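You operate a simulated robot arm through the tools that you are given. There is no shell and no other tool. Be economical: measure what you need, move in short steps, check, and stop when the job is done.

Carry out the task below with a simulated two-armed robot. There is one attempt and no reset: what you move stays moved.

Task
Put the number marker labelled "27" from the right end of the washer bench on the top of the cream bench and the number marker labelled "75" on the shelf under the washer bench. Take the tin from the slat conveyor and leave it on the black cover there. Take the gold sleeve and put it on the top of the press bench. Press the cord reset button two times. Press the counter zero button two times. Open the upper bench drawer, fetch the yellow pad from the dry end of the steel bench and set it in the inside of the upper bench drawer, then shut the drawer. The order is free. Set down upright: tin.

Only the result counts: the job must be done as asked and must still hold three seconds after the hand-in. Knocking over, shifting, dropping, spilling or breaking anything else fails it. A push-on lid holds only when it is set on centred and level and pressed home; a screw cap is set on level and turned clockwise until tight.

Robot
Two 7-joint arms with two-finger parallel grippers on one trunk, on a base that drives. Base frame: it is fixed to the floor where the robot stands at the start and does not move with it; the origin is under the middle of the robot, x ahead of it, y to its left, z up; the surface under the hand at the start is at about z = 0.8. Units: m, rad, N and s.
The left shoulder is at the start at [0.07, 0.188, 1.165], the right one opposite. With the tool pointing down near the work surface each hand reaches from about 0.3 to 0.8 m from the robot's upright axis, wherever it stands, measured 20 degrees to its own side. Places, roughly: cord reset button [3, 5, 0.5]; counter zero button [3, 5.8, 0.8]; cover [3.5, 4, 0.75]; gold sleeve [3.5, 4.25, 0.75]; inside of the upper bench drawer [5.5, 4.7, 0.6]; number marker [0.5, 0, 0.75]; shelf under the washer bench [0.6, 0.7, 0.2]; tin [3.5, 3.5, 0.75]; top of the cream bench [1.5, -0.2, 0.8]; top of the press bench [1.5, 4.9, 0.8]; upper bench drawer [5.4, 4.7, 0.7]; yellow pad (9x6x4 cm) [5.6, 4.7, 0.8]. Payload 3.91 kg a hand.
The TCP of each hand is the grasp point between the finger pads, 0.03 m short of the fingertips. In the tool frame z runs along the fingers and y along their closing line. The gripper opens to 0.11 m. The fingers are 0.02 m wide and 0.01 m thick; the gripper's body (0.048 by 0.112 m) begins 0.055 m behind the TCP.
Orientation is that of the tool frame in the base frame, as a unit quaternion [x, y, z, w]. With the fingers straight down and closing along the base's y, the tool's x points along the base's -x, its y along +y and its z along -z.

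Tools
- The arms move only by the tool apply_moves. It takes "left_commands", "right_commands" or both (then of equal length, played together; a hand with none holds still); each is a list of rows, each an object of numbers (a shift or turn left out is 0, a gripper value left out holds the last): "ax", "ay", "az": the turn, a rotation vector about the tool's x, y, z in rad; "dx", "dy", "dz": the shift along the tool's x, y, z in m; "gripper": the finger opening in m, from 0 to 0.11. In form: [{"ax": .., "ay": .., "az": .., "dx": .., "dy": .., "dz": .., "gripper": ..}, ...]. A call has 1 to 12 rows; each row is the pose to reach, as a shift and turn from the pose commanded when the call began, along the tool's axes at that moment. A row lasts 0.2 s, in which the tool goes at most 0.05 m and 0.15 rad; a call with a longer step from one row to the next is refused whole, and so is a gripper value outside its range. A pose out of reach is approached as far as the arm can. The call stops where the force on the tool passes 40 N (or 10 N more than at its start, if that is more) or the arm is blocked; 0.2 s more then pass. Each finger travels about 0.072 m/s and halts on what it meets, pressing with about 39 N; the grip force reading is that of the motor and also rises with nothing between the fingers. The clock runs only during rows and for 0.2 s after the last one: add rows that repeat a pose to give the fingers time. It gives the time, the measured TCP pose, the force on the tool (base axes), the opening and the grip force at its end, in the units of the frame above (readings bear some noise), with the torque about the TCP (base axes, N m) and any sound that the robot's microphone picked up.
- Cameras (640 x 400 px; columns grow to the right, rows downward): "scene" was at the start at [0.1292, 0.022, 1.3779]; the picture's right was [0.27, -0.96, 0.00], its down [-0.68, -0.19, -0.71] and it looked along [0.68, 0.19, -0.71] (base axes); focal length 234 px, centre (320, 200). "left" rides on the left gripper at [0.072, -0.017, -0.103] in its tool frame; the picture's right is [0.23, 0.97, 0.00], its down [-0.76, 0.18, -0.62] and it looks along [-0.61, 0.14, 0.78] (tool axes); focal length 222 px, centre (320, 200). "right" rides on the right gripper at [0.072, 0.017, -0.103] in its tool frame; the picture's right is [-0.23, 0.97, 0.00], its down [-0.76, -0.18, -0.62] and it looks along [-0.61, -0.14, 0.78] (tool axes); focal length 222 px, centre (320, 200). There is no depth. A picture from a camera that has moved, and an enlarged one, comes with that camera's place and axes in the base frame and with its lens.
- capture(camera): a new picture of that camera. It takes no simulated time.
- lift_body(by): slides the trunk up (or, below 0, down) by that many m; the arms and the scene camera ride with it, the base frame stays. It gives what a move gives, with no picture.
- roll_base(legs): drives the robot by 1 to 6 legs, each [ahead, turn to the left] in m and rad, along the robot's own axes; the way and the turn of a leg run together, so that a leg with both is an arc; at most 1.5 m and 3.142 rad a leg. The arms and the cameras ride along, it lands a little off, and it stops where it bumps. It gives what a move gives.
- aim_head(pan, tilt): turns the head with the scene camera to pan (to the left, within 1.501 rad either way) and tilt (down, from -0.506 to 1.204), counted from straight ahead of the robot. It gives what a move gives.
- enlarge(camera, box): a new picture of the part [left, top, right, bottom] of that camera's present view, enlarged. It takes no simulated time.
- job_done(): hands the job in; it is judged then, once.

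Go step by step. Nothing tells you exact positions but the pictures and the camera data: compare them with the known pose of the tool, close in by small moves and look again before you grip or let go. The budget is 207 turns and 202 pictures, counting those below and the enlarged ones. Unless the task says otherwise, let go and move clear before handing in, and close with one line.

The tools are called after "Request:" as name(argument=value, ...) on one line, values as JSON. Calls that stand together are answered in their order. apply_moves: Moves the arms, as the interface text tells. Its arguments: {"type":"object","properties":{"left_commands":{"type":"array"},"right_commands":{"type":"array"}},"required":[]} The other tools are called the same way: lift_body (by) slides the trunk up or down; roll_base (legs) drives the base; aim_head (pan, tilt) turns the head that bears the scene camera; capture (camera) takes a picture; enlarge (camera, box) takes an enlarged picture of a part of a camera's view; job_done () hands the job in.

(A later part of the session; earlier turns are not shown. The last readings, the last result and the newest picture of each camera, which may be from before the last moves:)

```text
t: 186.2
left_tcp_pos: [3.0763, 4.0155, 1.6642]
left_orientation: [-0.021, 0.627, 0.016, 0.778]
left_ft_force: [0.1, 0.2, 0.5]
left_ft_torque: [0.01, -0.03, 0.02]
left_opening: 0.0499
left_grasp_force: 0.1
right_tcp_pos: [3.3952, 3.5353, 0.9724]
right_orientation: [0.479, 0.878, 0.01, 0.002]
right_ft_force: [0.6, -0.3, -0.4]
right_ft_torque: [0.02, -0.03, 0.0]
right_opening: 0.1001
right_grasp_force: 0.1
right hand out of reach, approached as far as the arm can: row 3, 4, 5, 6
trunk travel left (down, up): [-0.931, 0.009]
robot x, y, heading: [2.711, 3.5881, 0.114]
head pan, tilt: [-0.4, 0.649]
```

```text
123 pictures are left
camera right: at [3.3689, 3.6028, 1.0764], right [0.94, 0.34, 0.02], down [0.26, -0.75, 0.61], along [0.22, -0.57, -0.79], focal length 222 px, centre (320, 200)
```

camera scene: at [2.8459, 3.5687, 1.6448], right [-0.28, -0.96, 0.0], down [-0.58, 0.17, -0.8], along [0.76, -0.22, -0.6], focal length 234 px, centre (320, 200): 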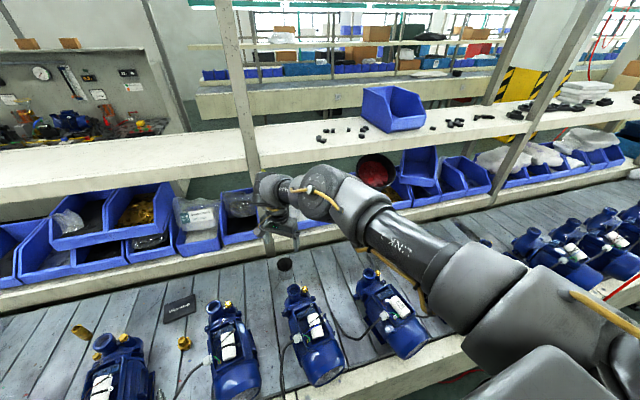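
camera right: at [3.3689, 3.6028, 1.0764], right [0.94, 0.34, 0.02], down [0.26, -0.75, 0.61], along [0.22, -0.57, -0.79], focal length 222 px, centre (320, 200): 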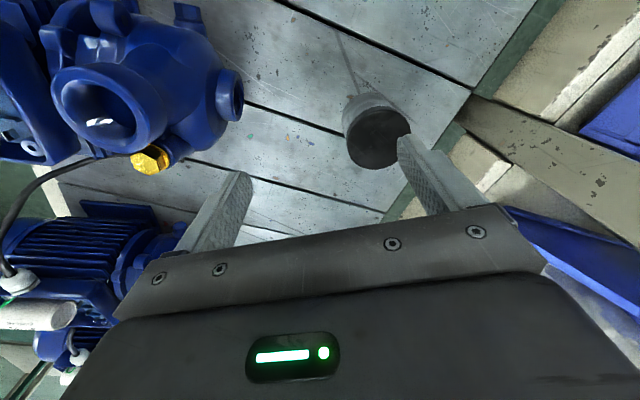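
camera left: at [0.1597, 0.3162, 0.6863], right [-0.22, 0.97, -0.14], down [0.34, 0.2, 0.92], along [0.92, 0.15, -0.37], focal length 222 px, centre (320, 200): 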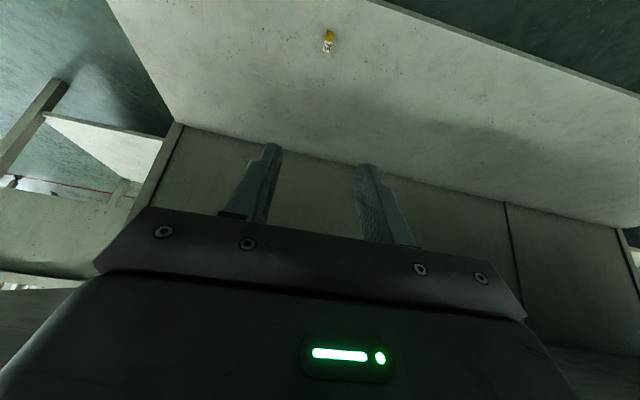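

Now the arm is simply stretched because the shoulder is too high. I raise the hand and lower the trunk by the same amount, then reach forward.

Request:
apply_moves(right_commands=[{"az": -0.1, "dz": -0.04}, {"az": -0.2, "dz": -0.08}, {"az": -0.3, "dz": -0.12}, {"az": -0.3, "dz": -0.16}])

Request:
lift_body(by=-0.16)

Request:
capture(camera="right")

```text
t: 187.2
left_tcp_pos: [3.0732, 4.0155, 1.6639]
left_orientation: [-0.02, 0.627, 0.015, 0.779]
left_ft_force: [0.1, 0.3, 0.1]
left_ft_torque: [0.0, 0.01, -0.01]
left_opening: 0.0501
left_grasp_force: 0.1
right_tcp_pos: [3.393, 3.5284, 1.1338]
right_orientation: [0.342, 0.94, 0.009, 0.003]
right_ft_force: [-0.4, -1.4, -0.8]
right_ft_torque: [-0.01, 0.0, -0.04]
right_opening: 0.1
right_grasp_force: 0.0
trunk travel left (down, up): [-0.931, 0.009]
robot x, y, heading: [2.7074, 3.5869, 0.117]
head pan, tilt: [-0.4, 0.649]
```

```text
t: 189.1
left_tcp_pos: [3.0761, 4.0156, 1.5041]
left_orientation: [-0.02, 0.627, 0.015, 0.779]
left_ft_force: [-0.4, 0.0, 0.2]
left_ft_torque: [-0.02, 0.03, -0.01]
left_opening: 0.0502
left_grasp_force: 0.0
right_tcp_pos: [3.3949, 3.5298, 0.9718]
right_orientation: [0.341, 0.94, 0.009, 0.003]
right_ft_force: [0.7, -0.4, -0.5]
right_ft_torque: [-0.01, 0.01, -0.03]
right_opening: 0.0999
right_grasp_force: 0.0
trunk travel left (down, up): [-0.771, 0.169]
robot x, y, heading: [2.7142, 3.5832, 0.117]
head pan, tilt: [-0.4, 0.649]
```

```text
122 pictures are left
camera right: at [3.3475, 3.5879, 1.0761], right [0.8, 0.6, 0.02], down [0.46, -0.64, 0.62], along [0.38, -0.49, -0.78], focal length 222 px, centre (320, 200)
```

right: 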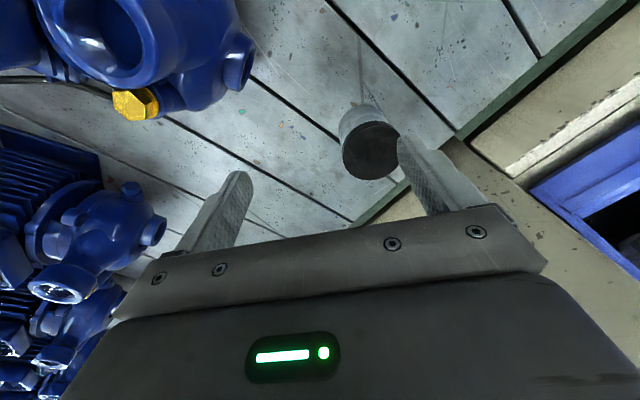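

Request:
apply_moves(right_commands=[{"dx": -0.016, "dy": 0.021}, {"dx": -0.0308, "dy": 0.0427}, {"dx": -0.0308, "dy": 0.0427, "dz": 0.01}])

Request:
capture(camera="right")

```text
t: 189.9
left_tcp_pos: [3.0748, 4.0162, 1.5041]
left_orientation: [-0.021, 0.627, 0.015, 0.779]
left_ft_force: [0.5, 0.2, -0.1]
left_ft_torque: [0.01, 0.03, 0.01]
left_opening: 0.05
left_grasp_force: 0.0
right_tcp_pos: [3.427, 3.5383, 0.9695]
right_orientation: [0.342, 0.94, 0.009, 0.003]
right_ft_force: [0.0, -0.2, 0.0]
right_ft_torque: [0.01, 0.03, -0.03]
right_opening: 0.0999
right_grasp_force: 0.0
right hand out of reach, approached as far as the arm can: row 2, 3
trunk travel left (down, up): [-0.771, 0.169]
robot x, y, heading: [2.7116, 3.5872, 0.117]
head pan, tilt: [-0.4, 0.649]
```

```text
121 pictures are left
camera right: at [3.3809, 3.5964, 1.0738], right [0.8, 0.6, 0.02], down [0.46, -0.64, 0.62], along [0.38, -0.49, -0.79], focal length 222 px, centre (320, 200)
```

right: 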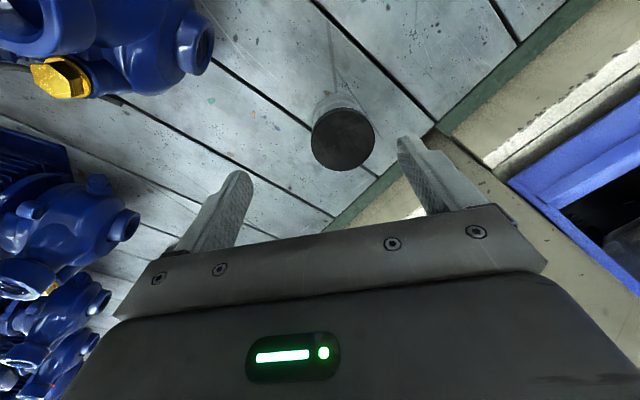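

Nearly there; I lower the shoulder another bit for reach.

Request:
apply_moves(right_commands=[{"dz": -0.04}, {"dz": -0.08}])

Request:
lift_body(by=-0.08)

Request:
apply_moves(right_commands=[{"dx": -0.006, "dy": 0.008}, {"dx": -0.012, "dy": 0.0155}, {"dx": -0.012, "dy": 0.0155}])

Request:
capture(camera="right")

```text
t: 190.5
left_tcp_pos: [3.0739, 4.0172, 1.5048]
left_orientation: [-0.022, 0.627, 0.017, 0.779]
left_ft_force: [0.2, 0.4, -0.1]
left_ft_torque: [-0.01, 0.03, -0.01]
left_opening: 0.0501
left_grasp_force: 0.1
right_tcp_pos: [3.4261, 3.5389, 1.0496]
right_orientation: [0.342, 0.94, 0.009, 0.003]
right_ft_force: [0.0, 0.4, 0.0]
right_ft_torque: [-0.03, -0.02, 0.01]
right_opening: 0.0999
right_grasp_force: 0.0
right hand out of reach, approached as far as the arm can: row 2
trunk travel left (down, up): [-0.771, 0.169]
robot x, y, heading: [2.7103, 3.5856, 0.12]
head pan, tilt: [-0.4, 0.649]
```

```text
t: 191.6
left_tcp_pos: [3.0754, 4.0161, 1.425]
left_orientation: [-0.021, 0.628, 0.016, 0.778]
left_ft_force: [0.1, 0.7, 0.5]
left_ft_torque: [-0.01, -0.03, 0.02]
left_opening: 0.0501
left_grasp_force: 0.1
right_tcp_pos: [3.426, 3.538, 0.9689]
right_orientation: [0.343, 0.939, 0.009, 0.004]
right_ft_force: [0.7, -0.1, 0.4]
right_ft_torque: [-0.01, 0.03, -0.03]
right_opening: 0.1
right_grasp_force: 0.0
trunk travel left (down, up): [-0.691, 0.249]
robot x, y, heading: [2.7126, 3.5845, 0.12]
head pan, tilt: [-0.4, 0.649]
```

```text
t: 192.4
left_tcp_pos: [3.076, 4.0159, 1.4239]
left_orientation: [-0.021, 0.627, 0.016, 0.779]
left_ft_force: [0.7, 0.0, -0.5]
left_ft_torque: [-0.02, 0.02, 0.02]
left_opening: 0.0501
left_grasp_force: 0.1
right_tcp_pos: [3.4253, 3.5388, 0.9698]
right_orientation: [0.342, 0.94, 0.009, 0.003]
right_ft_force: [0.4, -0.1, 0.1]
right_ft_torque: [-0.01, 0.02, 0.0]
right_opening: 0.1001
right_grasp_force: 0.1
right hand out of reach, approached as far as the arm can: row 1, 2, 3
trunk travel left (down, up): [-0.691, 0.249]
robot x, y, heading: [2.7153, 3.5863, 0.114]
head pan, tilt: [-0.4, 0.649]
```

```text
120 pictures are left
camera right: at [3.3801, 3.5962, 1.0728], right [0.8, 0.6, 0.02], down [0.46, -0.64, 0.62], along [0.38, -0.49, -0.79], focal length 222 px, centre (320, 200)
```

right: 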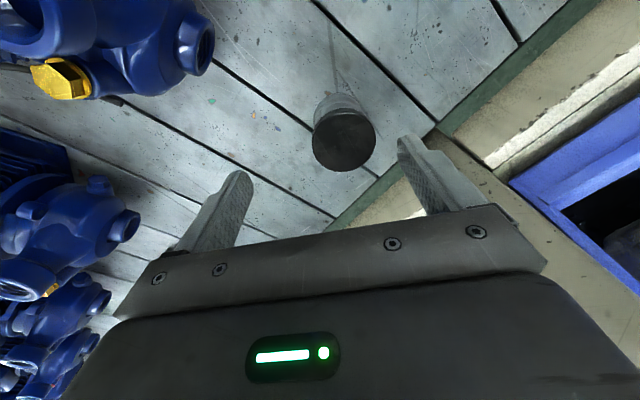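

Request:
apply_moves(right_commands=[{"az": 0.14}, {"az": 0.25}, {"az": 0.25, "dx": -0.006, "dy": 0.008}, {"az": 0.25, "dx": -0.012, "dy": 0.0155}, {"az": 0.25, "dx": -0.012, "dy": 0.0155}])

Request:
capture(camera="scene")

```text
t: 193.6
left_tcp_pos: [3.0744, 4.017, 1.4239]
left_orientation: [-0.021, 0.627, 0.016, 0.779]
left_ft_force: [-0.4, -0.8, 0.4]
left_ft_torque: [0.01, 0.0, -0.01]
left_opening: 0.0501
left_grasp_force: 0.1
right_tcp_pos: [3.427, 3.538, 0.9696]
right_orientation: [0.457, 0.889, 0.01, 0.002]
right_ft_force: [0.0, -0.5, 0.0]
right_ft_torque: [-0.02, 0.01, -0.02]
right_opening: 0.1001
right_grasp_force: 0.0
right hand out of reach, approached as far as the arm can: row 3, 4, 5
trunk travel left (down, up): [-0.691, 0.249]
robot x, y, heading: [2.7117, 3.5879, 0.116]
head pan, tilt: [-0.4, 0.649]
```

```text
119 pictures are left
camera scene: at [2.8449, 3.5679, 1.4049], right [-0.28, -0.96, 0.0], down [-0.58, 0.17, -0.8], along [0.77, -0.22, -0.6], focal length 234 px, centre (320, 200)
```

scene: 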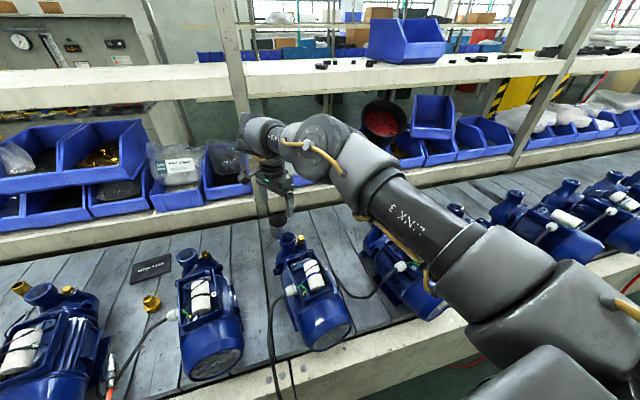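

The arm is nearly stretched out, so I tilt the fingers forward a little (the tin will keep its own upright attitude as long as I release with the same tilt).

Request:
apply_moves(right_commands=[{"az": -0.12, "dz": -0.02}, {"az": -0.25, "dz": -0.03}])

Request:
apply_moves(right_commands=[{"ax": -0.064, "ay": -0.077}, {"ax": -0.128, "ay": -0.154}, {"ax": -0.18, "ay": -0.215}, {"ax": -0.18, "ay": -0.215, "dx": -0.007, "dy": 0.008}, {"ax": -0.18, "ay": -0.215, "dx": -0.012, "dy": 0.0155}])

Request:
capture(camera="right")

```text
t: 194.2
left_tcp_pos: [3.0751, 4.0155, 1.4245]
left_orientation: [-0.021, 0.627, 0.016, 0.778]
left_ft_force: [0.3, -0.9, -0.3]
left_ft_torque: [0.01, 0.0, 0.01]
left_opening: 0.0498
left_grasp_force: 0.0
right_tcp_pos: [3.4215, 3.5383, 0.9997]
right_orientation: [0.342, 0.94, 0.01, 0.004]
right_ft_force: [-1.2, 1.0, -0.2]
right_ft_torque: [-0.03, 0.01, -0.02]
right_opening: 0.1002
right_grasp_force: 0.1
trunk travel left (down, up): [-0.691, 0.249]
robot x, y, heading: [2.7106, 3.5877, 0.116]
head pan, tilt: [-0.4, 0.649]
```

```text
t: 195.4
left_tcp_pos: [3.0751, 4.0159, 1.4234]
left_orientation: [-0.021, 0.628, 0.015, 0.778]
left_ft_force: [0.7, 1.4, 0.3]
left_ft_torque: [0.03, -0.02, 0.0]
left_opening: 0.0503
left_grasp_force: 0.0
right_tcp_pos: [3.4453, 3.542, 0.9995]
right_orientation: [0.341, 0.929, 0.056, 0.134]
right_ft_force: [-0.2, -0.2, 0.4]
right_ft_torque: [0.0, 0.02, 0.01]
right_opening: 0.1001
right_grasp_force: 0.1
trunk travel left (down, up): [-0.691, 0.249]
robot x, y, heading: [2.712, 3.5863, 0.123]
head pan, tilt: [-0.4, 0.649]
```

```text
118 pictures are left
camera right: at [3.372, 3.6008, 1.0867], right [0.77, 0.6, 0.24], down [0.27, -0.64, 0.72], along [0.58, -0.49, -0.65], focal length 222 px, centre (320, 200)
```

right: 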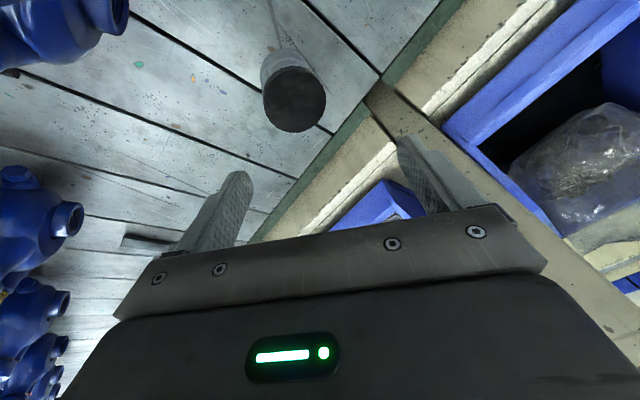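

The hand is now directly above the tin. I lower with the trunk, straight down.

Request:
lift_body(by=-0.09)

Request:
capture(camera="right")

```text
t: 196.7
left_tcp_pos: [3.0748, 4.0158, 1.3332]
left_orientation: [-0.021, 0.627, 0.016, 0.778]
left_ft_force: [0.3, -0.5, -0.5]
left_ft_torque: [0.0, 0.0, -0.02]
left_opening: 0.05
left_grasp_force: 0.1
right_tcp_pos: [3.444, 3.5413, 0.911]
right_orientation: [0.34, 0.929, 0.056, 0.134]
right_ft_force: [-0.1, 0.2, 0.0]
right_ft_torque: [0.0, 0.01, -0.02]
right_opening: 0.0997
right_grasp_force: 0.1
trunk travel left (down, up): [-0.601, 0.339]
robot x, y, heading: [2.7106, 3.5862, 0.118]
head pan, tilt: [-0.4, 0.649]
```

```text
117 pictures are left
camera right: at [3.3716, 3.6003, 0.997], right [0.77, 0.6, 0.24], down [0.27, -0.64, 0.72], along [0.58, -0.49, -0.65], focal length 222 px, centre (320, 200)
```

right: 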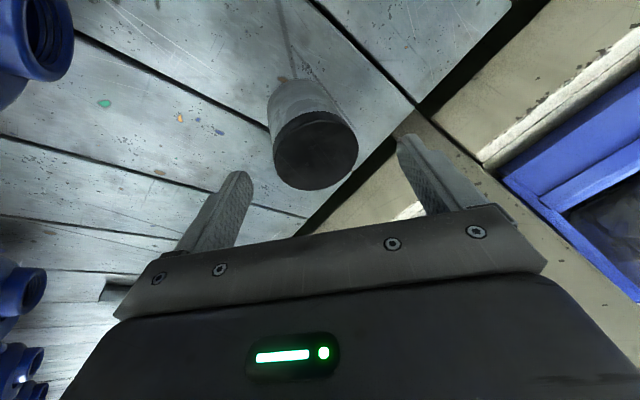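

Well aligned. I lower another 6 cm with a slight side correction, then grip.

Request:
apply_moves(right_commands=[{"dy": 0.006}])

Request:
lift_body(by=-0.057)

Request:
capture(camera="right")

```text
t: 197.1
left_tcp_pos: [3.0753, 4.0169, 1.3338]
left_orientation: [-0.02, 0.627, 0.015, 0.779]
left_ft_force: [0.5, -0.2, -1.0]
left_ft_torque: [0.0, -0.03, 0.03]
left_opening: 0.0502
left_grasp_force: 0.1
right_tcp_pos: [3.4491, 3.5465, 0.9103]
right_orientation: [0.339, 0.93, 0.057, 0.134]
right_ft_force: [0.3, 0.8, 0.7]
right_ft_torque: [-0.05, -0.03, 0.03]
right_opening: 0.1001
right_grasp_force: 0.0
trunk travel left (down, up): [-0.601, 0.339]
robot x, y, heading: [2.7102, 3.5851, 0.113]
head pan, tilt: [-0.4, 0.649]
```

```text
t: 198.1
left_tcp_pos: [3.0743, 4.0153, 1.2783]
left_orientation: [-0.021, 0.628, 0.016, 0.778]
left_ft_force: [-0.5, -0.5, 0.7]
left_ft_torque: [0.01, -0.01, -0.03]
left_opening: 0.05
left_grasp_force: 0.1
right_tcp_pos: [3.4484, 3.5482, 0.854]
right_orientation: [0.34, 0.929, 0.057, 0.134]
right_ft_force: [0.9, -0.2, 0.2]
right_ft_torque: [-0.01, 0.04, -0.03]
right_opening: 0.1001
right_grasp_force: 0.0
trunk travel left (down, up): [-0.544, 0.396]
robot x, y, heading: [2.7166, 3.5872, 0.124]
head pan, tilt: [-0.4, 0.649]
```

```text
116 pictures are left
camera right: at [3.3754, 3.6053, 0.9405], right [0.77, 0.6, 0.24], down [0.27, -0.64, 0.72], along [0.58, -0.49, -0.65], focal length 222 px, centre (320, 200)
```

right: 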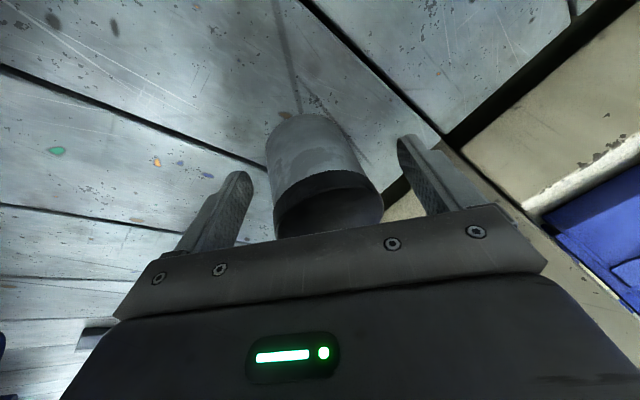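

The tin is between the fingers; I lower 1 cm more, close and lift slightly.

Request:
lift_body(by=-0.01)

Request:
apply_moves(right_commands=[{"gripper": 0.0}, {"gripper": 0.0}, {"gripper": 0.0}, {"gripper": 0.0}])

Request:
capture(camera="right")

```text
t: 198.6
left_tcp_pos: [3.0747, 4.0164, 1.2673]
left_orientation: [-0.021, 0.628, 0.016, 0.778]
left_ft_force: [-0.3, 0.9, 0.7]
left_ft_torque: [-0.04, 0.01, 0.03]
left_opening: 0.0501
left_grasp_force: 0.0
right_tcp_pos: [3.4474, 3.5466, 0.8442]
right_orientation: [0.339, 0.929, 0.057, 0.135]
right_ft_force: [-0.1, -0.5, -0.2]
right_ft_torque: [0.0, 0.0, -0.03]
right_opening: 0.1002
right_grasp_force: 0.0
trunk travel left (down, up): [-0.534, 0.406]
robot x, y, heading: [2.7099, 3.584, 0.118]
head pan, tilt: [-0.4, 0.649]
```

```text
t: 199.6
left_tcp_pos: [3.0761, 4.016, 1.2677]
left_orientation: [-0.021, 0.627, 0.016, 0.779]
left_ft_force: [-0.1, -1.3, -0.9]
left_ft_torque: [0.01, 0.03, 0.02]
left_opening: 0.0502
left_grasp_force: 0.1
right_tcp_pos: [3.4484, 3.548, 0.844]
right_orientation: [0.34, 0.929, 0.058, 0.135]
right_ft_force: [-0.2, -0.2, 2.3]
right_ft_torque: [-0.11, 0.03, -0.01]
right_opening: 0.0606
right_grasp_force: 39.3
trunk travel left (down, up): [-0.534, 0.406]
robot x, y, heading: [2.709, 3.5858, 0.118]
head pan, tilt: [-0.4, 0.649]
```

```text
115 pictures are left
camera right: at [3.3754, 3.6052, 0.9307], right [0.77, 0.6, 0.24], down [0.27, -0.64, 0.72], along [0.58, -0.49, -0.65], focal length 222 px, centre (320, 200)
```

right: 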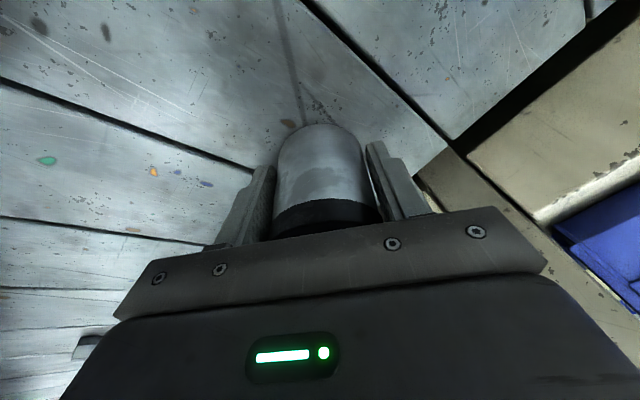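

The tin is gripped. I lift it high with the trunk and check.

Request:
lift_body(by=0.3)

Request:
capture(camera="right")

Request:
aim_head(pan=0.3, tilt=0.75)

Request:
capture(camera="scene")

```text
t: 202.6
left_tcp_pos: [3.0755, 4.0155, 1.5659]
left_orientation: [-0.021, 0.627, 0.016, 0.779]
left_ft_force: [-0.2, 1.2, 0.3]
left_ft_torque: [0.01, 0.01, 0.02]
left_opening: 0.0498
left_grasp_force: 0.1
right_tcp_pos: [3.4484, 3.5465, 1.1423]
right_orientation: [0.339, 0.929, 0.057, 0.135]
right_ft_force: [-0.8, 0.4, -1.8]
right_ft_torque: [0.0, 0.02, -0.01]
right_opening: 0.0605
right_grasp_force: 39.2
trunk travel left (down, up): [-0.834, 0.106]
robot x, y, heading: [2.7081, 3.5869, 0.123]
head pan, tilt: [-0.4, 0.649]
```

```text
114 pictures are left
camera right: at [3.3759, 3.6053, 1.23], right [0.77, 0.6, 0.24], down [0.27, -0.64, 0.72], along [0.58, -0.49, -0.65], focal length 222 px, centre (320, 200)
```

right: 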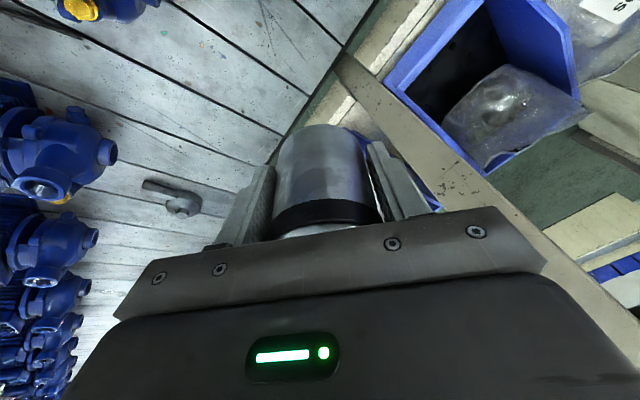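

```text
t: 203.7
left_tcp_pos: [3.0756, 4.015, 1.567]
left_orientation: [-0.022, 0.627, 0.017, 0.779]
left_ft_force: [-0.2, 0.6, 0.1]
left_ft_torque: [-0.02, 0.04, 0.0]
left_opening: 0.05
left_grasp_force: 0.0
right_tcp_pos: [3.4488, 3.5461, 1.1434]
right_orientation: [0.34, 0.929, 0.056, 0.135]
right_ft_force: [-0.1, 0.3, -0.7]
right_ft_torque: [0.02, 0.03, 0.02]
right_opening: 0.0607
right_grasp_force: 38.8
trunk travel left (down, up): [-0.834, 0.106]
robot x, y, heading: [2.7101, 3.5845, 0.122]
head pan, tilt: [0.3, 0.75]
```

```text
113 pictures are left
camera scene: at [2.8377, 3.6256, 1.5392], right [0.41, -0.91, 0.0], down [-0.62, -0.28, -0.73], along [0.67, 0.3, -0.68], focal length 234 px, centre (320, 200)
```

scene: 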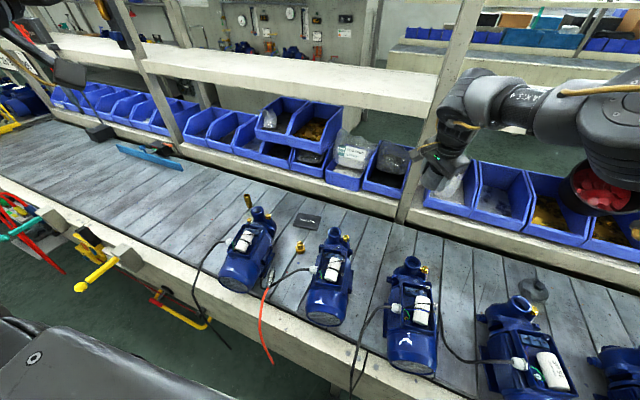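

The tin is secure. The cover is at about (3.42, 3.944, 0.80). I back off and shift 0.4 m along the conveyor.

Request:
roll_base(legs=[[-0.25, 0.0], [0.0, 1.45], [0.4, 0.0], [0.0, -1.45]])

Request:
capture(camera="scene")

```text
t: 214.7
left_tcp_pos: [2.8455, 4.3683, 1.5672]
left_orientation: [-0.015, 0.628, 0.008, 0.778]
left_ft_force: [-0.2, 0.8, -0.3]
left_ft_torque: [0.01, 0.0, 0.01]
left_opening: 0.0502
left_grasp_force: 0.1
right_tcp_pos: [3.2088, 3.8916, 1.1444]
right_orientation: [0.348, 0.926, 0.056, 0.135]
right_ft_force: [0.7, 1.3, -2.2]
right_ft_torque: [0.0, 0.05, 0.0]
right_opening: 0.0605
right_grasp_force: 39.1
trunk travel left (down, up): [-0.834, 0.106]
robot x, y, heading: [2.476, 3.9453, 0.098]
head pan, tilt: [0.3, 0.75]
```

```text
112 pictures are left
camera scene: at [2.5995, 3.9828, 1.5392], right [0.39, -0.92, 0.0], down [-0.63, -0.27, -0.73], along [0.67, 0.28, -0.68], focal length 234 px, centre (320, 200)
```

scene: 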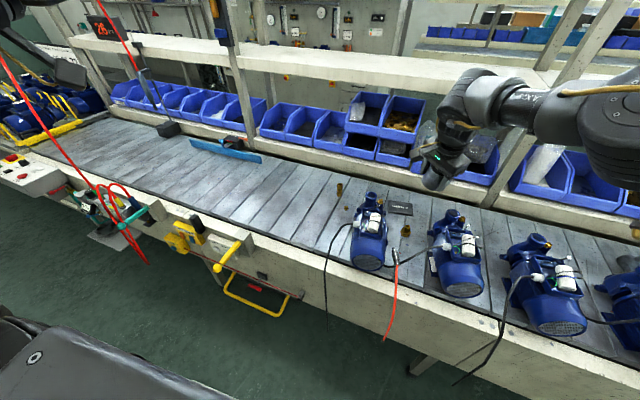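

Request:
roll_base(legs=[[0.2, 0.03]])

Request:
aim_head(pan=0.0, tilt=0.8)

Request:
capture(camera="scene")

Request:
capture(camera="right")

```text
t: 216.3
left_tcp_pos: [3.0272, 4.3992, 1.5679]
left_orientation: [-0.023, 0.626, 0.019, 0.779]
left_ft_force: [0.0, -0.2, 0.4]
left_ft_torque: [0.01, 0.04, 0.04]
left_opening: 0.0505
left_grasp_force: 0.0
right_tcp_pos: [3.4031, 3.9343, 1.1447]
right_orientation: [0.336, 0.93, 0.057, 0.135]
right_ft_force: [-0.1, 0.4, -2.0]
right_ft_torque: [0.02, 0.02, -0.01]
right_opening: 0.0605
right_grasp_force: 38.8
trunk travel left (down, up): [-0.834, 0.106]
robot x, y, heading: [2.6679, 3.9681, 0.126]
head pan, tilt: [0.3, 0.75]
```

```text
t: 217.1
left_tcp_pos: [3.0316, 4.4014, 1.5657]
left_orientation: [-0.023, 0.628, 0.019, 0.778]
left_ft_force: [0.1, -0.6, 0.2]
left_ft_torque: [-0.02, 0.02, 0.01]
left_opening: 0.05
left_grasp_force: 0.0
right_tcp_pos: [3.4074, 3.9347, 1.1425]
right_orientation: [0.336, 0.931, 0.057, 0.133]
right_ft_force: [-0.3, -1.4, -1.3]
right_ft_torque: [-0.03, 0.01, -0.01]
right_opening: 0.0606
right_grasp_force: 39.0
trunk travel left (down, up): [-0.834, 0.106]
robot x, y, heading: [2.6699, 3.9674, 0.122]
head pan, tilt: [0.0, 0.799]
```

```text
111 pictures are left
camera scene: at [2.8011, 3.9843, 1.5351], right [0.13, -0.99, 0.0], down [-0.71, -0.09, -0.7], along [0.69, 0.09, -0.72], focal length 234 px, centre (320, 200)
```

scene: 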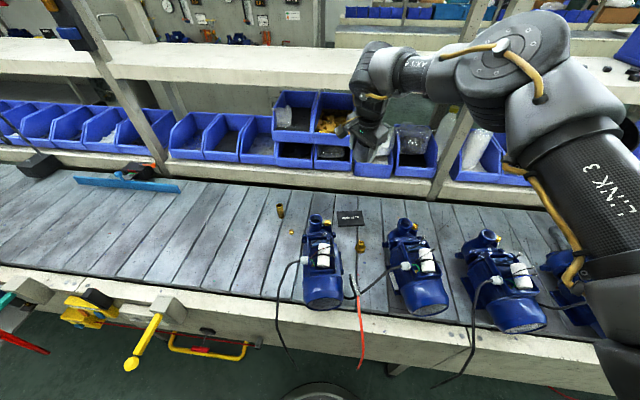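

```text
110 pictures are left
camera right: at [3.3344, 3.9925, 1.2294], right [0.76, 0.6, 0.24], down [0.28, -0.63, 0.72], along [0.59, -0.48, -0.65], focal length 222 px, centre (320, 200)
```

right: 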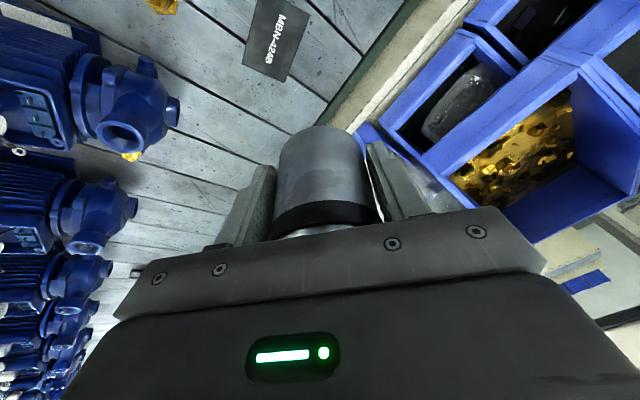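

The cover's centre comes out at (3.417, 3.940), consistent. I shift the hand the remaining 15 mm and lower with the trunk.

Request:
apply_moves(right_commands=[{"dx": -0.003, "dy": 0.007, "dz": 0.002}, {"dx": -0.0059, "dy": 0.0139, "dz": 0.004}])

Request:
lift_body(by=-0.23)

Request:
capture(camera="right")

Request:
capture(camera="scene")

```text
t: 217.7
left_tcp_pos: [3.0301, 4.4009, 1.5664]
left_orientation: [-0.023, 0.627, 0.018, 0.778]
left_ft_force: [-0.2, 0.5, 0.4]
left_ft_torque: [0.0, -0.02, 0.01]
left_opening: 0.0504
left_grasp_force: 0.1
right_tcp_pos: [3.4201, 3.9417, 1.1415]
right_orientation: [0.336, 0.931, 0.057, 0.134]
right_ft_force: [0.6, 0.8, -2.0]
right_ft_torque: [0.02, 0.03, 0.02]
right_opening: 0.0605
right_grasp_force: 38.9
trunk travel left (down, up): [-0.834, 0.106]
robot x, y, heading: [2.6678, 3.9739, 0.127]
head pan, tilt: [0.0, 0.799]
```

```text
t: 220.1
left_tcp_pos: [3.03, 4.3995, 1.3361]
left_orientation: [-0.023, 0.627, 0.019, 0.778]
left_ft_force: [0.6, 0.3, -0.4]
left_ft_torque: [-0.01, 0.02, -0.03]
left_opening: 0.0498
left_grasp_force: 0.0
right_tcp_pos: [3.4188, 3.9406, 0.9122]
right_orientation: [0.336, 0.93, 0.057, 0.134]
right_ft_force: [-0.3, -0.2, -1.4]
right_ft_torque: [-0.01, 0.01, 0.01]
right_opening: 0.0604
right_grasp_force: 39.2
trunk travel left (down, up): [-0.604, 0.336]
robot x, y, heading: [2.6712, 3.9681, 0.123]
head pan, tilt: [0.0, 0.799]
```

```text
109 pictures are left
camera right: at [3.3463, 3.9988, 0.9991], right [0.76, 0.6, 0.24], down [0.27, -0.63, 0.72], along [0.59, -0.48, -0.65], focal length 222 px, centre (320, 200)
```

right: 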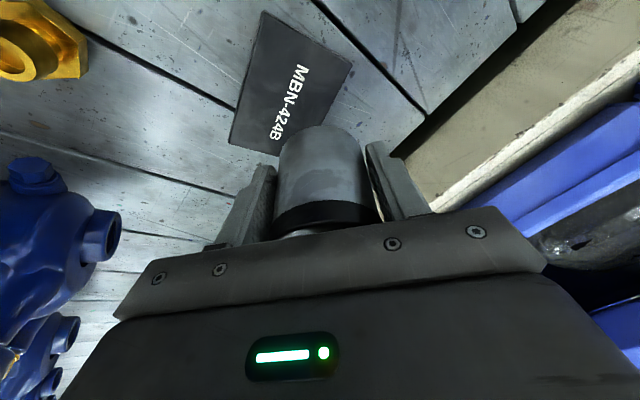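

```text
108 pictures are left
camera scene: at [2.7994, 3.9837, 1.3053], right [0.13, -0.99, 0.0], down [-0.71, -0.09, -0.7], along [0.69, 0.09, -0.72], focal length 234 px, centre (320, 200)
```

scene: 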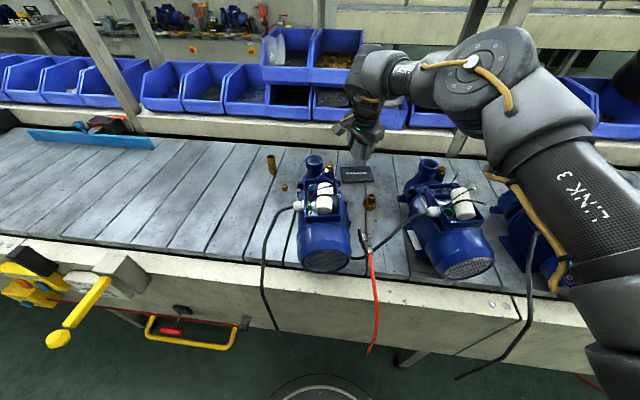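

The tin is over the centre of the cover (about 7.7 x 11 cm). I lower to just above and then creep.

Request:
lift_body(by=-0.04)

Request:
lift_body(by=-0.008)

Request:
capture(camera="right")

```text
t: 220.9
left_tcp_pos: [3.0296, 4.4009, 1.2985]
left_orientation: [-0.024, 0.627, 0.02, 0.779]
left_ft_force: [-1.0, -0.2, 0.0]
left_ft_torque: [-0.02, -0.02, -0.01]
left_opening: 0.0502
left_grasp_force: 0.0
right_tcp_pos: [3.419, 3.9415, 0.8732]
right_orientation: [0.335, 0.931, 0.057, 0.133]
right_ft_force: [-0.1, 0.3, -1.0]
right_ft_torque: [0.02, 0.01, 0.0]
right_opening: 0.0606
right_grasp_force: 39.3
trunk travel left (down, up): [-0.564, 0.376]
robot x, y, heading: [2.6721, 3.9673, 0.128]
head pan, tilt: [0.0, 0.799]
```

```text
t: 221.5
left_tcp_pos: [3.0302, 4.3981, 1.2888]
left_orientation: [-0.023, 0.627, 0.019, 0.779]
left_ft_force: [-0.4, 0.9, 0.4]
left_ft_torque: [-0.01, 0.0, -0.01]
left_opening: 0.05
left_grasp_force: 0.1
right_tcp_pos: [3.4202, 3.9406, 0.8633]
right_orientation: [0.335, 0.931, 0.057, 0.135]
right_ft_force: [0.3, -0.2, -2.4]
right_ft_torque: [0.02, 0.03, -0.01]
right_opening: 0.0605
right_grasp_force: 39.1
trunk travel left (down, up): [-0.556, 0.384]
robot x, y, heading: [2.6669, 3.9722, 0.129]
head pan, tilt: [0.0, 0.799]
```

```text
107 pictures are left
camera right: at [3.3463, 3.9988, 0.951], right [0.76, 0.6, 0.24], down [0.27, -0.63, 0.72], along [0.59, -0.48, -0.65], focal length 222 px, centre (320, 200)
```

right: 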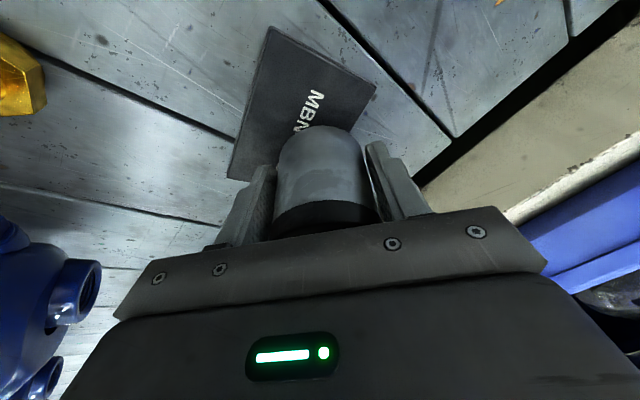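

Request:
lift_body(by=-0.005)

Request:
lift_body(by=-0.004)

```text
t: 222.0
left_tcp_pos: [3.0295, 4.3996, 1.2844]
left_orientation: [-0.023, 0.627, 0.019, 0.778]
left_ft_force: [-0.3, 0.5, -0.4]
left_ft_torque: [0.0, -0.01, -0.01]
left_opening: 0.0504
left_grasp_force: 0.0
right_tcp_pos: [3.4188, 3.9415, 0.8584]
right_orientation: [0.336, 0.931, 0.057, 0.134]
right_ft_force: [0.4, 0.2, -2.5]
right_ft_torque: [0.02, 0.05, 0.01]
right_opening: 0.0602
right_grasp_force: 38.8
trunk travel left (down, up): [-0.551, 0.389]
robot x, y, heading: [2.6627, 3.968, 0.122]
head pan, tilt: [0.0, 0.799]
```

```text
t: 222.6
left_tcp_pos: [3.0296, 4.3992, 1.2804]
left_orientation: [-0.024, 0.627, 0.019, 0.778]
left_ft_force: [-0.6, -0.4, 0.4]
left_ft_torque: [0.01, 0.03, -0.04]
left_opening: 0.05
left_grasp_force: 0.1
right_tcp_pos: [3.4186, 3.941, 0.8555]
right_orientation: [0.335, 0.931, 0.058, 0.134]
right_ft_force: [-0.4, 0.4, -2.0]
right_ft_torque: [0.0, 0.02, 0.02]
right_opening: 0.0607
right_grasp_force: 38.8
trunk travel left (down, up): [-0.547, 0.393]
robot x, y, heading: [2.6681, 3.9678, 0.126]
head pan, tilt: [0.0, 0.799]
```

Request:
lift_body(by=-0.003)

Request:
lift_body(by=-0.003)

```text
t: 223.1
left_tcp_pos: [3.0283, 4.3997, 1.2776]
left_orientation: [-0.024, 0.627, 0.019, 0.779]
left_ft_force: [0.4, 0.6, 0.2]
left_ft_torque: [0.02, 0.02, 0.03]
left_opening: 0.0502
left_grasp_force: 0.1
right_tcp_pos: [3.4193, 3.9405, 0.8531]
right_orientation: [0.336, 0.93, 0.059, 0.135]
right_ft_force: [0.5, 0.1, 7.1]
right_ft_torque: [-0.25, -0.03, 0.02]
right_opening: 0.0604
right_grasp_force: 38.9
trunk travel left (down, up): [-0.544, 0.396]
robot x, y, heading: [2.6703, 3.9658, 0.125]
head pan, tilt: [0.0, 0.799]
```

```text
t: 223.6
left_tcp_pos: [3.0271, 4.4008, 1.2757]
left_orientation: [-0.023, 0.626, 0.018, 0.779]
left_ft_force: [-0.5, 0.6, -0.5]
left_ft_torque: [0.01, -0.02, -0.03]
left_opening: 0.0499
left_grasp_force: 0.1
right_tcp_pos: [3.4193, 3.9406, 0.8527]
right_orientation: [0.336, 0.93, 0.059, 0.138]
right_ft_force: [5.3, 0.0, 23.2]
right_ft_torque: [-0.68, -0.21, 0.11]
right_opening: 0.0604
right_grasp_force: 39.3
trunk travel left (down, up): [-0.541, 0.399]
robot x, y, heading: [2.6689, 3.9672, 0.125]
head pan, tilt: [0.0, 0.799]
```

The tin is standing on the cover. I ease the pressure, open, and rise straight up.

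Request:
lift_body(by=0.003)

Request:
apply_moves(right_commands=[{"gripper": 0.07}, {"gripper": 0.085}, {"gripper": 0.1}, {"gripper": 0.1}])

Request:
lift_body(by=0.2)

Request:
capture(camera="right")

Request:
capture(camera="scene")

```text
t: 224.1
left_tcp_pos: [3.0271, 4.4004, 1.2784]
left_orientation: [-0.024, 0.626, 0.019, 0.779]
left_ft_force: [-0.6, 0.5, -0.4]
left_ft_torque: [0.02, -0.01, -0.04]
left_opening: 0.0501
left_grasp_force: 0.1
right_tcp_pos: [3.419, 3.9403, 0.8528]
right_orientation: [0.336, 0.93, 0.058, 0.135]
right_ft_force: [6.6, 0.0, 17.7]
right_ft_torque: [-0.55, -0.21, 0.18]
right_opening: 0.0603
right_grasp_force: 39.1
trunk travel left (down, up): [-0.544, 0.396]
robot x, y, heading: [2.666, 3.9684, 0.12]
head pan, tilt: [0.0, 0.799]
```

```text
t: 225.1
left_tcp_pos: [3.0284, 4.3994, 1.2768]
left_orientation: [-0.025, 0.627, 0.02, 0.778]
left_ft_force: [-1.0, 0.8, 0.1]
left_ft_torque: [-0.01, -0.04, -0.01]
left_opening: 0.0501
left_grasp_force: 0.1
right_tcp_pos: [3.4188, 3.9411, 0.8515]
right_orientation: [0.336, 0.931, 0.057, 0.134]
right_ft_force: [-0.9, 0.9, 2.0]
right_ft_torque: [-0.05, 0.1, 0.0]
right_opening: 0.0992
right_grasp_force: 0.0
trunk travel left (down, up): [-0.544, 0.396]
robot x, y, heading: [2.6736, 3.9663, 0.129]
head pan, tilt: [0.0, 0.799]
```

```text
t: 227.3
left_tcp_pos: [3.0299, 4.4004, 1.4767]
left_orientation: [-0.023, 0.627, 0.019, 0.779]
left_ft_force: [0.3, 0.8, -0.7]
left_ft_torque: [0.0, -0.01, 0.01]
left_opening: 0.0502
left_grasp_force: 0.2
right_tcp_pos: [3.4202, 3.9416, 1.0512]
right_orientation: [0.335, 0.931, 0.057, 0.134]
right_ft_force: [0.8, -0.3, 0.3]
right_ft_torque: [0.0, 0.05, -0.02]
right_opening: 0.0999
right_grasp_force: 0.0
trunk travel left (down, up): [-0.744, 0.196]
robot x, y, heading: [2.6698, 3.9672, 0.125]
head pan, tilt: [0.0, 0.799]
```

```text
106 pictures are left
camera right: at [3.3463, 3.999, 1.139], right [0.76, 0.6, 0.24], down [0.27, -0.63, 0.72], along [0.59, -0.48, -0.65], focal length 222 px, centre (320, 200)
```

right: 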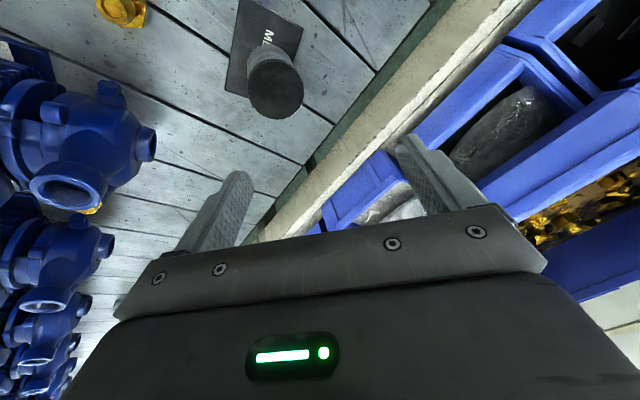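

```text
105 pictures are left
camera scene: at [2.7994, 3.984, 1.4452], right [0.13, -0.99, 0.0], down [-0.71, -0.09, -0.7], along [0.69, 0.09, -0.72], focal length 234 px, centre (320, 200)
```

scene: 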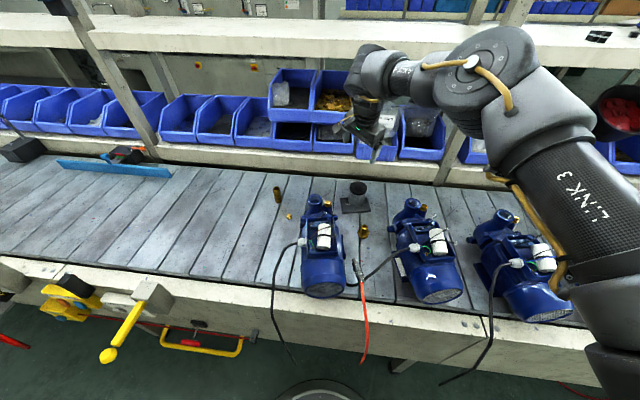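

The tin stands on the cover. Next the gold sleeve at about (3.39, 4.22): I back off and shift along the conveyor to a stance with heading ≈0.35.

Request:
roll_base(legs=[[-0.3, 0.0], [0.0, 1.445], [0.2, 0.0], [0.0, -1.22]])

Request:
capture(camera="scene")

```text
t: 237.1
left_tcp_pos: [2.6527, 4.6157, 1.4764]
left_orientation: [-0.076, 0.624, 0.084, 0.773]
left_ft_force: [0.9, 0.0, 0.6]
left_ft_torque: [-0.01, 0.01, 0.0]
left_opening: 0.05
left_grasp_force: 0.2
right_tcp_pos: [3.1148, 4.2289, 1.0514]
right_orientation: [0.255, 0.956, 0.069, 0.129]
right_ft_force: [-0.2, -0.6, 0.2]
right_ft_torque: [-0.02, -0.02, 0.01]
right_opening: 0.0999
right_grasp_force: 0.2
trunk travel left (down, up): [-0.744, 0.196]
robot x, y, heading: [2.3732, 4.1266, 0.295]
head pan, tilt: [0.0, 0.799]
```

```text
104 pictures are left
camera scene: at [2.4966, 4.1665, 1.4452], right [0.29, -0.96, 0.0], down [-0.69, -0.21, -0.7], along [0.67, 0.2, -0.72], focal length 234 px, centre (320, 200)
```

scene: 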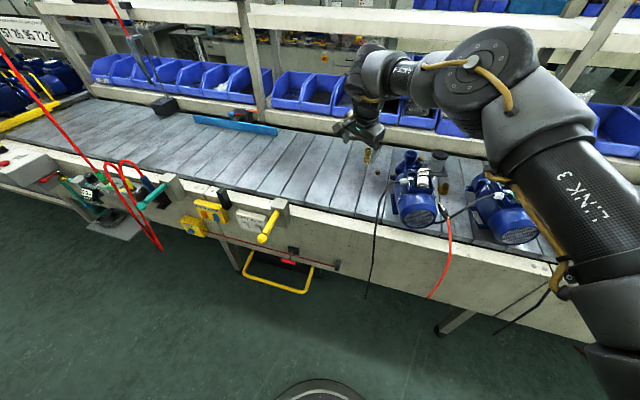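

Request:
enlarge(camera="scene", box=[330, 120, 470, 220])

Request:
enlarge(camera="scene", box=[60, 140, 340, 310])

```text
4.00 times, centred on (400, 170) of scene
camera zoom: at [2.4966, 4.1665, 1.4452], right [0.29, -0.96, 0.0], down [-0.69, -0.21, -0.7], along [0.67, 0.2, -0.72], focal length 936 px, centre (0, 320)
```

zoom: 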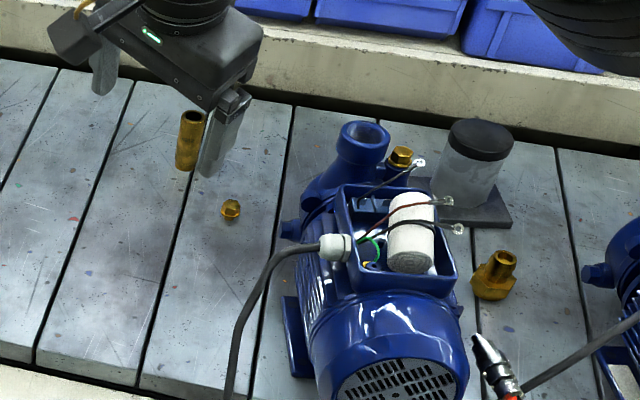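

```text
2.29 times, centred on (200, 225) of scene
camera zoom: at [2.4966, 4.1665, 1.4452], right [0.29, -0.96, 0.0], down [-0.69, -0.21, -0.7], along [0.67, 0.2, -0.72], focal length 535 px, centre (594, 143)
```

zoom: 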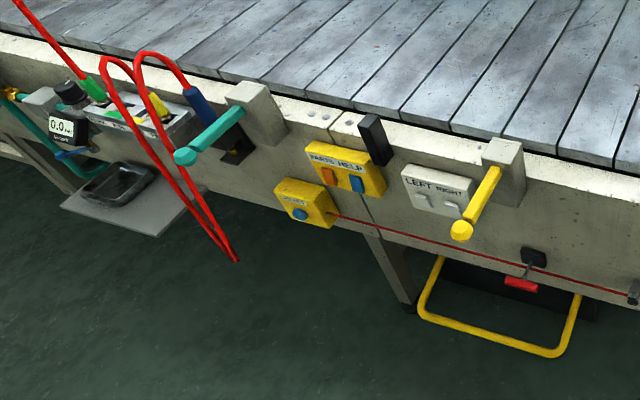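

The sleeve stands at about (3.405, 4.216), z 0.79–0.86. I drive the last bit toward it.

Request:
roll_base(legs=[[0.22, -0.08]])

Request:
capture(camera="right")

```text
t: 238.8
left_tcp_pos: [2.9043, 4.6505, 1.4772]
left_orientation: [-0.054, 0.625, 0.056, 0.777]
left_ft_force: [0.0, 0.2, -0.2]
left_ft_torque: [0.01, 0.01, 0.0]
left_opening: 0.0502
left_grasp_force: 0.0
right_tcp_pos: [3.3358, 4.2296, 1.0525]
right_orientation: [0.29, 0.946, 0.064, 0.131]
right_ft_force: [-0.1, -0.1, -0.7]
right_ft_torque: [0.0, 0.02, -0.06]
right_opening: 0.0998
right_grasp_force: 0.0
trunk travel left (down, up): [-0.744, 0.196]
robot x, y, heading: [2.5868, 4.1863, 0.218]
head pan, tilt: [0.0, 0.799]
```

```text
101 pictures are left
camera right: at [3.2574, 4.2814, 1.1398], right [0.7, 0.67, 0.24], down [0.33, -0.61, 0.72], along [0.63, -0.43, -0.65], focal length 222 px, centre (320, 200)
```

right: 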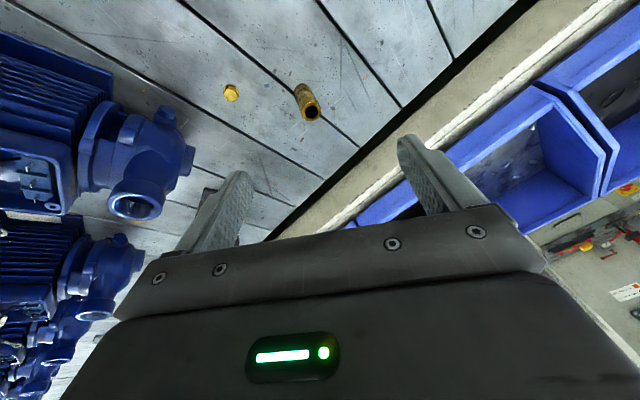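

Request:
apply_moves(right_commands=[{"dx": -0.028, "dy": 0.0115, "dz": 0.0085, "gripper": 0.065}, {"dx": -0.0563, "dy": 0.0231, "dz": 0.0171}, {"dx": -0.0563, "dy": 0.0231, "dz": 0.0171}])

Request:
lift_body(by=-0.12)

Request:
capture(camera="right")

```text
t: 239.6
left_tcp_pos: [2.9052, 4.649, 1.477]
left_orientation: [-0.054, 0.626, 0.056, 0.776]
left_ft_force: [-0.6, -0.2, -0.1]
left_ft_torque: [-0.02, 0.0, 0.01]
left_opening: 0.0502
left_grasp_force: 0.1
right_tcp_pos: [3.3655, 4.2239, 1.0496]
right_orientation: [0.29, 0.946, 0.064, 0.132]
right_ft_force: [-0.2, -0.1, 1.3]
right_ft_torque: [0.01, -0.01, 0.01]
right_opening: 0.0649
right_grasp_force: 0.2
right hand out of reach, approached as far as the arm can: row 2, 3
trunk travel left (down, up): [-0.744, 0.196]
robot x, y, heading: [2.5891, 4.1834, 0.225]
head pan, tilt: [0.0, 0.799]
```

```text
t: 241.1
left_tcp_pos: [2.9051, 4.6505, 1.3575]
left_orientation: [-0.054, 0.625, 0.057, 0.777]
left_ft_force: [1.0, 0.7, 0.4]
left_ft_torque: [0.02, -0.02, 0.06]
left_opening: 0.0501
left_grasp_force: 0.2
right_tcp_pos: [3.3654, 4.2249, 0.9304]
right_orientation: [0.291, 0.946, 0.064, 0.131]
right_ft_force: [-0.5, -0.6, -1.0]
right_ft_torque: [-0.02, 0.01, 0.01]
right_opening: 0.0648
right_grasp_force: 0.0
trunk travel left (down, up): [-0.624, 0.316]
robot x, y, heading: [2.5852, 4.1851, 0.218]
head pan, tilt: [0.0, 0.799]
```

```text
100 pictures are left
camera right: at [3.2866, 4.2752, 1.0172], right [0.7, 0.67, 0.24], down [0.33, -0.61, 0.72], along [0.63, -0.43, -0.65], focal length 222 px, centre (320, 200)
```

right: 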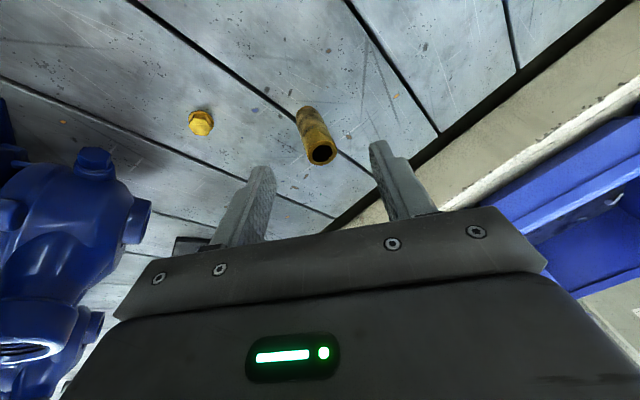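

I need 3 cm more; I tilt the hand forward a bit further to gain reach.

Request:
apply_moves(right_commands=[{"ax": -0.06, "ay": -0.085}, {"ax": -0.12, "ay": -0.17}, {"ax": -0.12, "ay": -0.17, "dx": -0.015, "dy": 0.005, "dz": 0.0042}, {"ax": -0.12, "ay": -0.17, "dx": -0.0292, "dy": 0.0099, "dz": 0.0084}, {"ax": -0.12, "ay": -0.17, "dx": -0.0292, "dy": 0.0099, "dz": 0.0084}])

Request:
capture(camera="right")

```text
t: 242.3
left_tcp_pos: [2.9044, 4.6506, 1.3567]
left_orientation: [-0.054, 0.624, 0.056, 0.777]
left_ft_force: [-0.4, 0.3, -0.2]
left_ft_torque: [-0.05, -0.01, 0.03]
left_opening: 0.0501
left_grasp_force: 0.1
right_tcp_pos: [3.3964, 4.2163, 0.9317]
right_orientation: [0.286, 0.926, 0.096, 0.228]
right_ft_force: [-0.2, -0.3, -0.2]
right_ft_torque: [0.02, -0.01, 0.02]
right_opening: 0.0652
right_grasp_force: 0.1
trunk travel left (down, up): [-0.624, 0.316]
robot x, y, heading: [2.5891, 4.1826, 0.221]
head pan, tilt: [0.0, 0.799]
```

```text
99 pictures are left
camera right: at [3.302, 4.267, 1.0004], right [0.64, 0.67, 0.38], down [0.17, -0.61, 0.77], along [0.75, -0.43, -0.51], focal length 222 px, centre (320, 200)
```

right: 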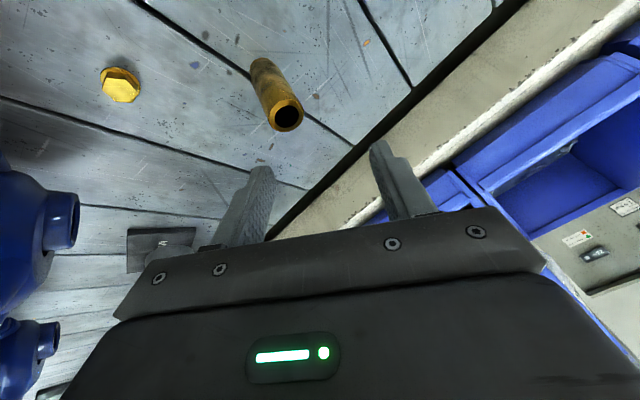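

Directly above the sleeve. I lower 9 cm.

Request:
lift_body(by=-0.088)

Request:
capture(camera="right")

```text
t: 243.6
left_tcp_pos: [2.9052, 4.6499, 1.269]
left_orientation: [-0.054, 0.626, 0.056, 0.776]
left_ft_force: [0.0, -0.1, -0.1]
left_ft_torque: [0.0, -0.01, -0.02]
left_opening: 0.0501
left_grasp_force: 0.0
right_tcp_pos: [3.3967, 4.2168, 0.8426]
right_orientation: [0.287, 0.925, 0.096, 0.228]
right_ft_force: [0.5, -0.5, 0.5]
right_ft_torque: [0.0, 0.01, -0.02]
right_opening: 0.065
right_grasp_force: 0.1
trunk travel left (down, up): [-0.536, 0.404]
robot x, y, heading: [2.5897, 4.1871, 0.226]
head pan, tilt: [0.0, 0.799]
```

```text
98 pictures are left
camera right: at [3.3022, 4.2668, 0.9124], right [0.64, 0.67, 0.38], down [0.17, -0.61, 0.77], along [0.75, -0.43, -0.51], focal length 222 px, centre (320, 200)
```

right: 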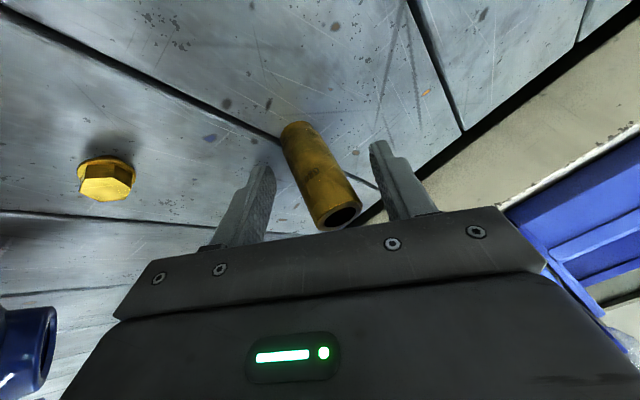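

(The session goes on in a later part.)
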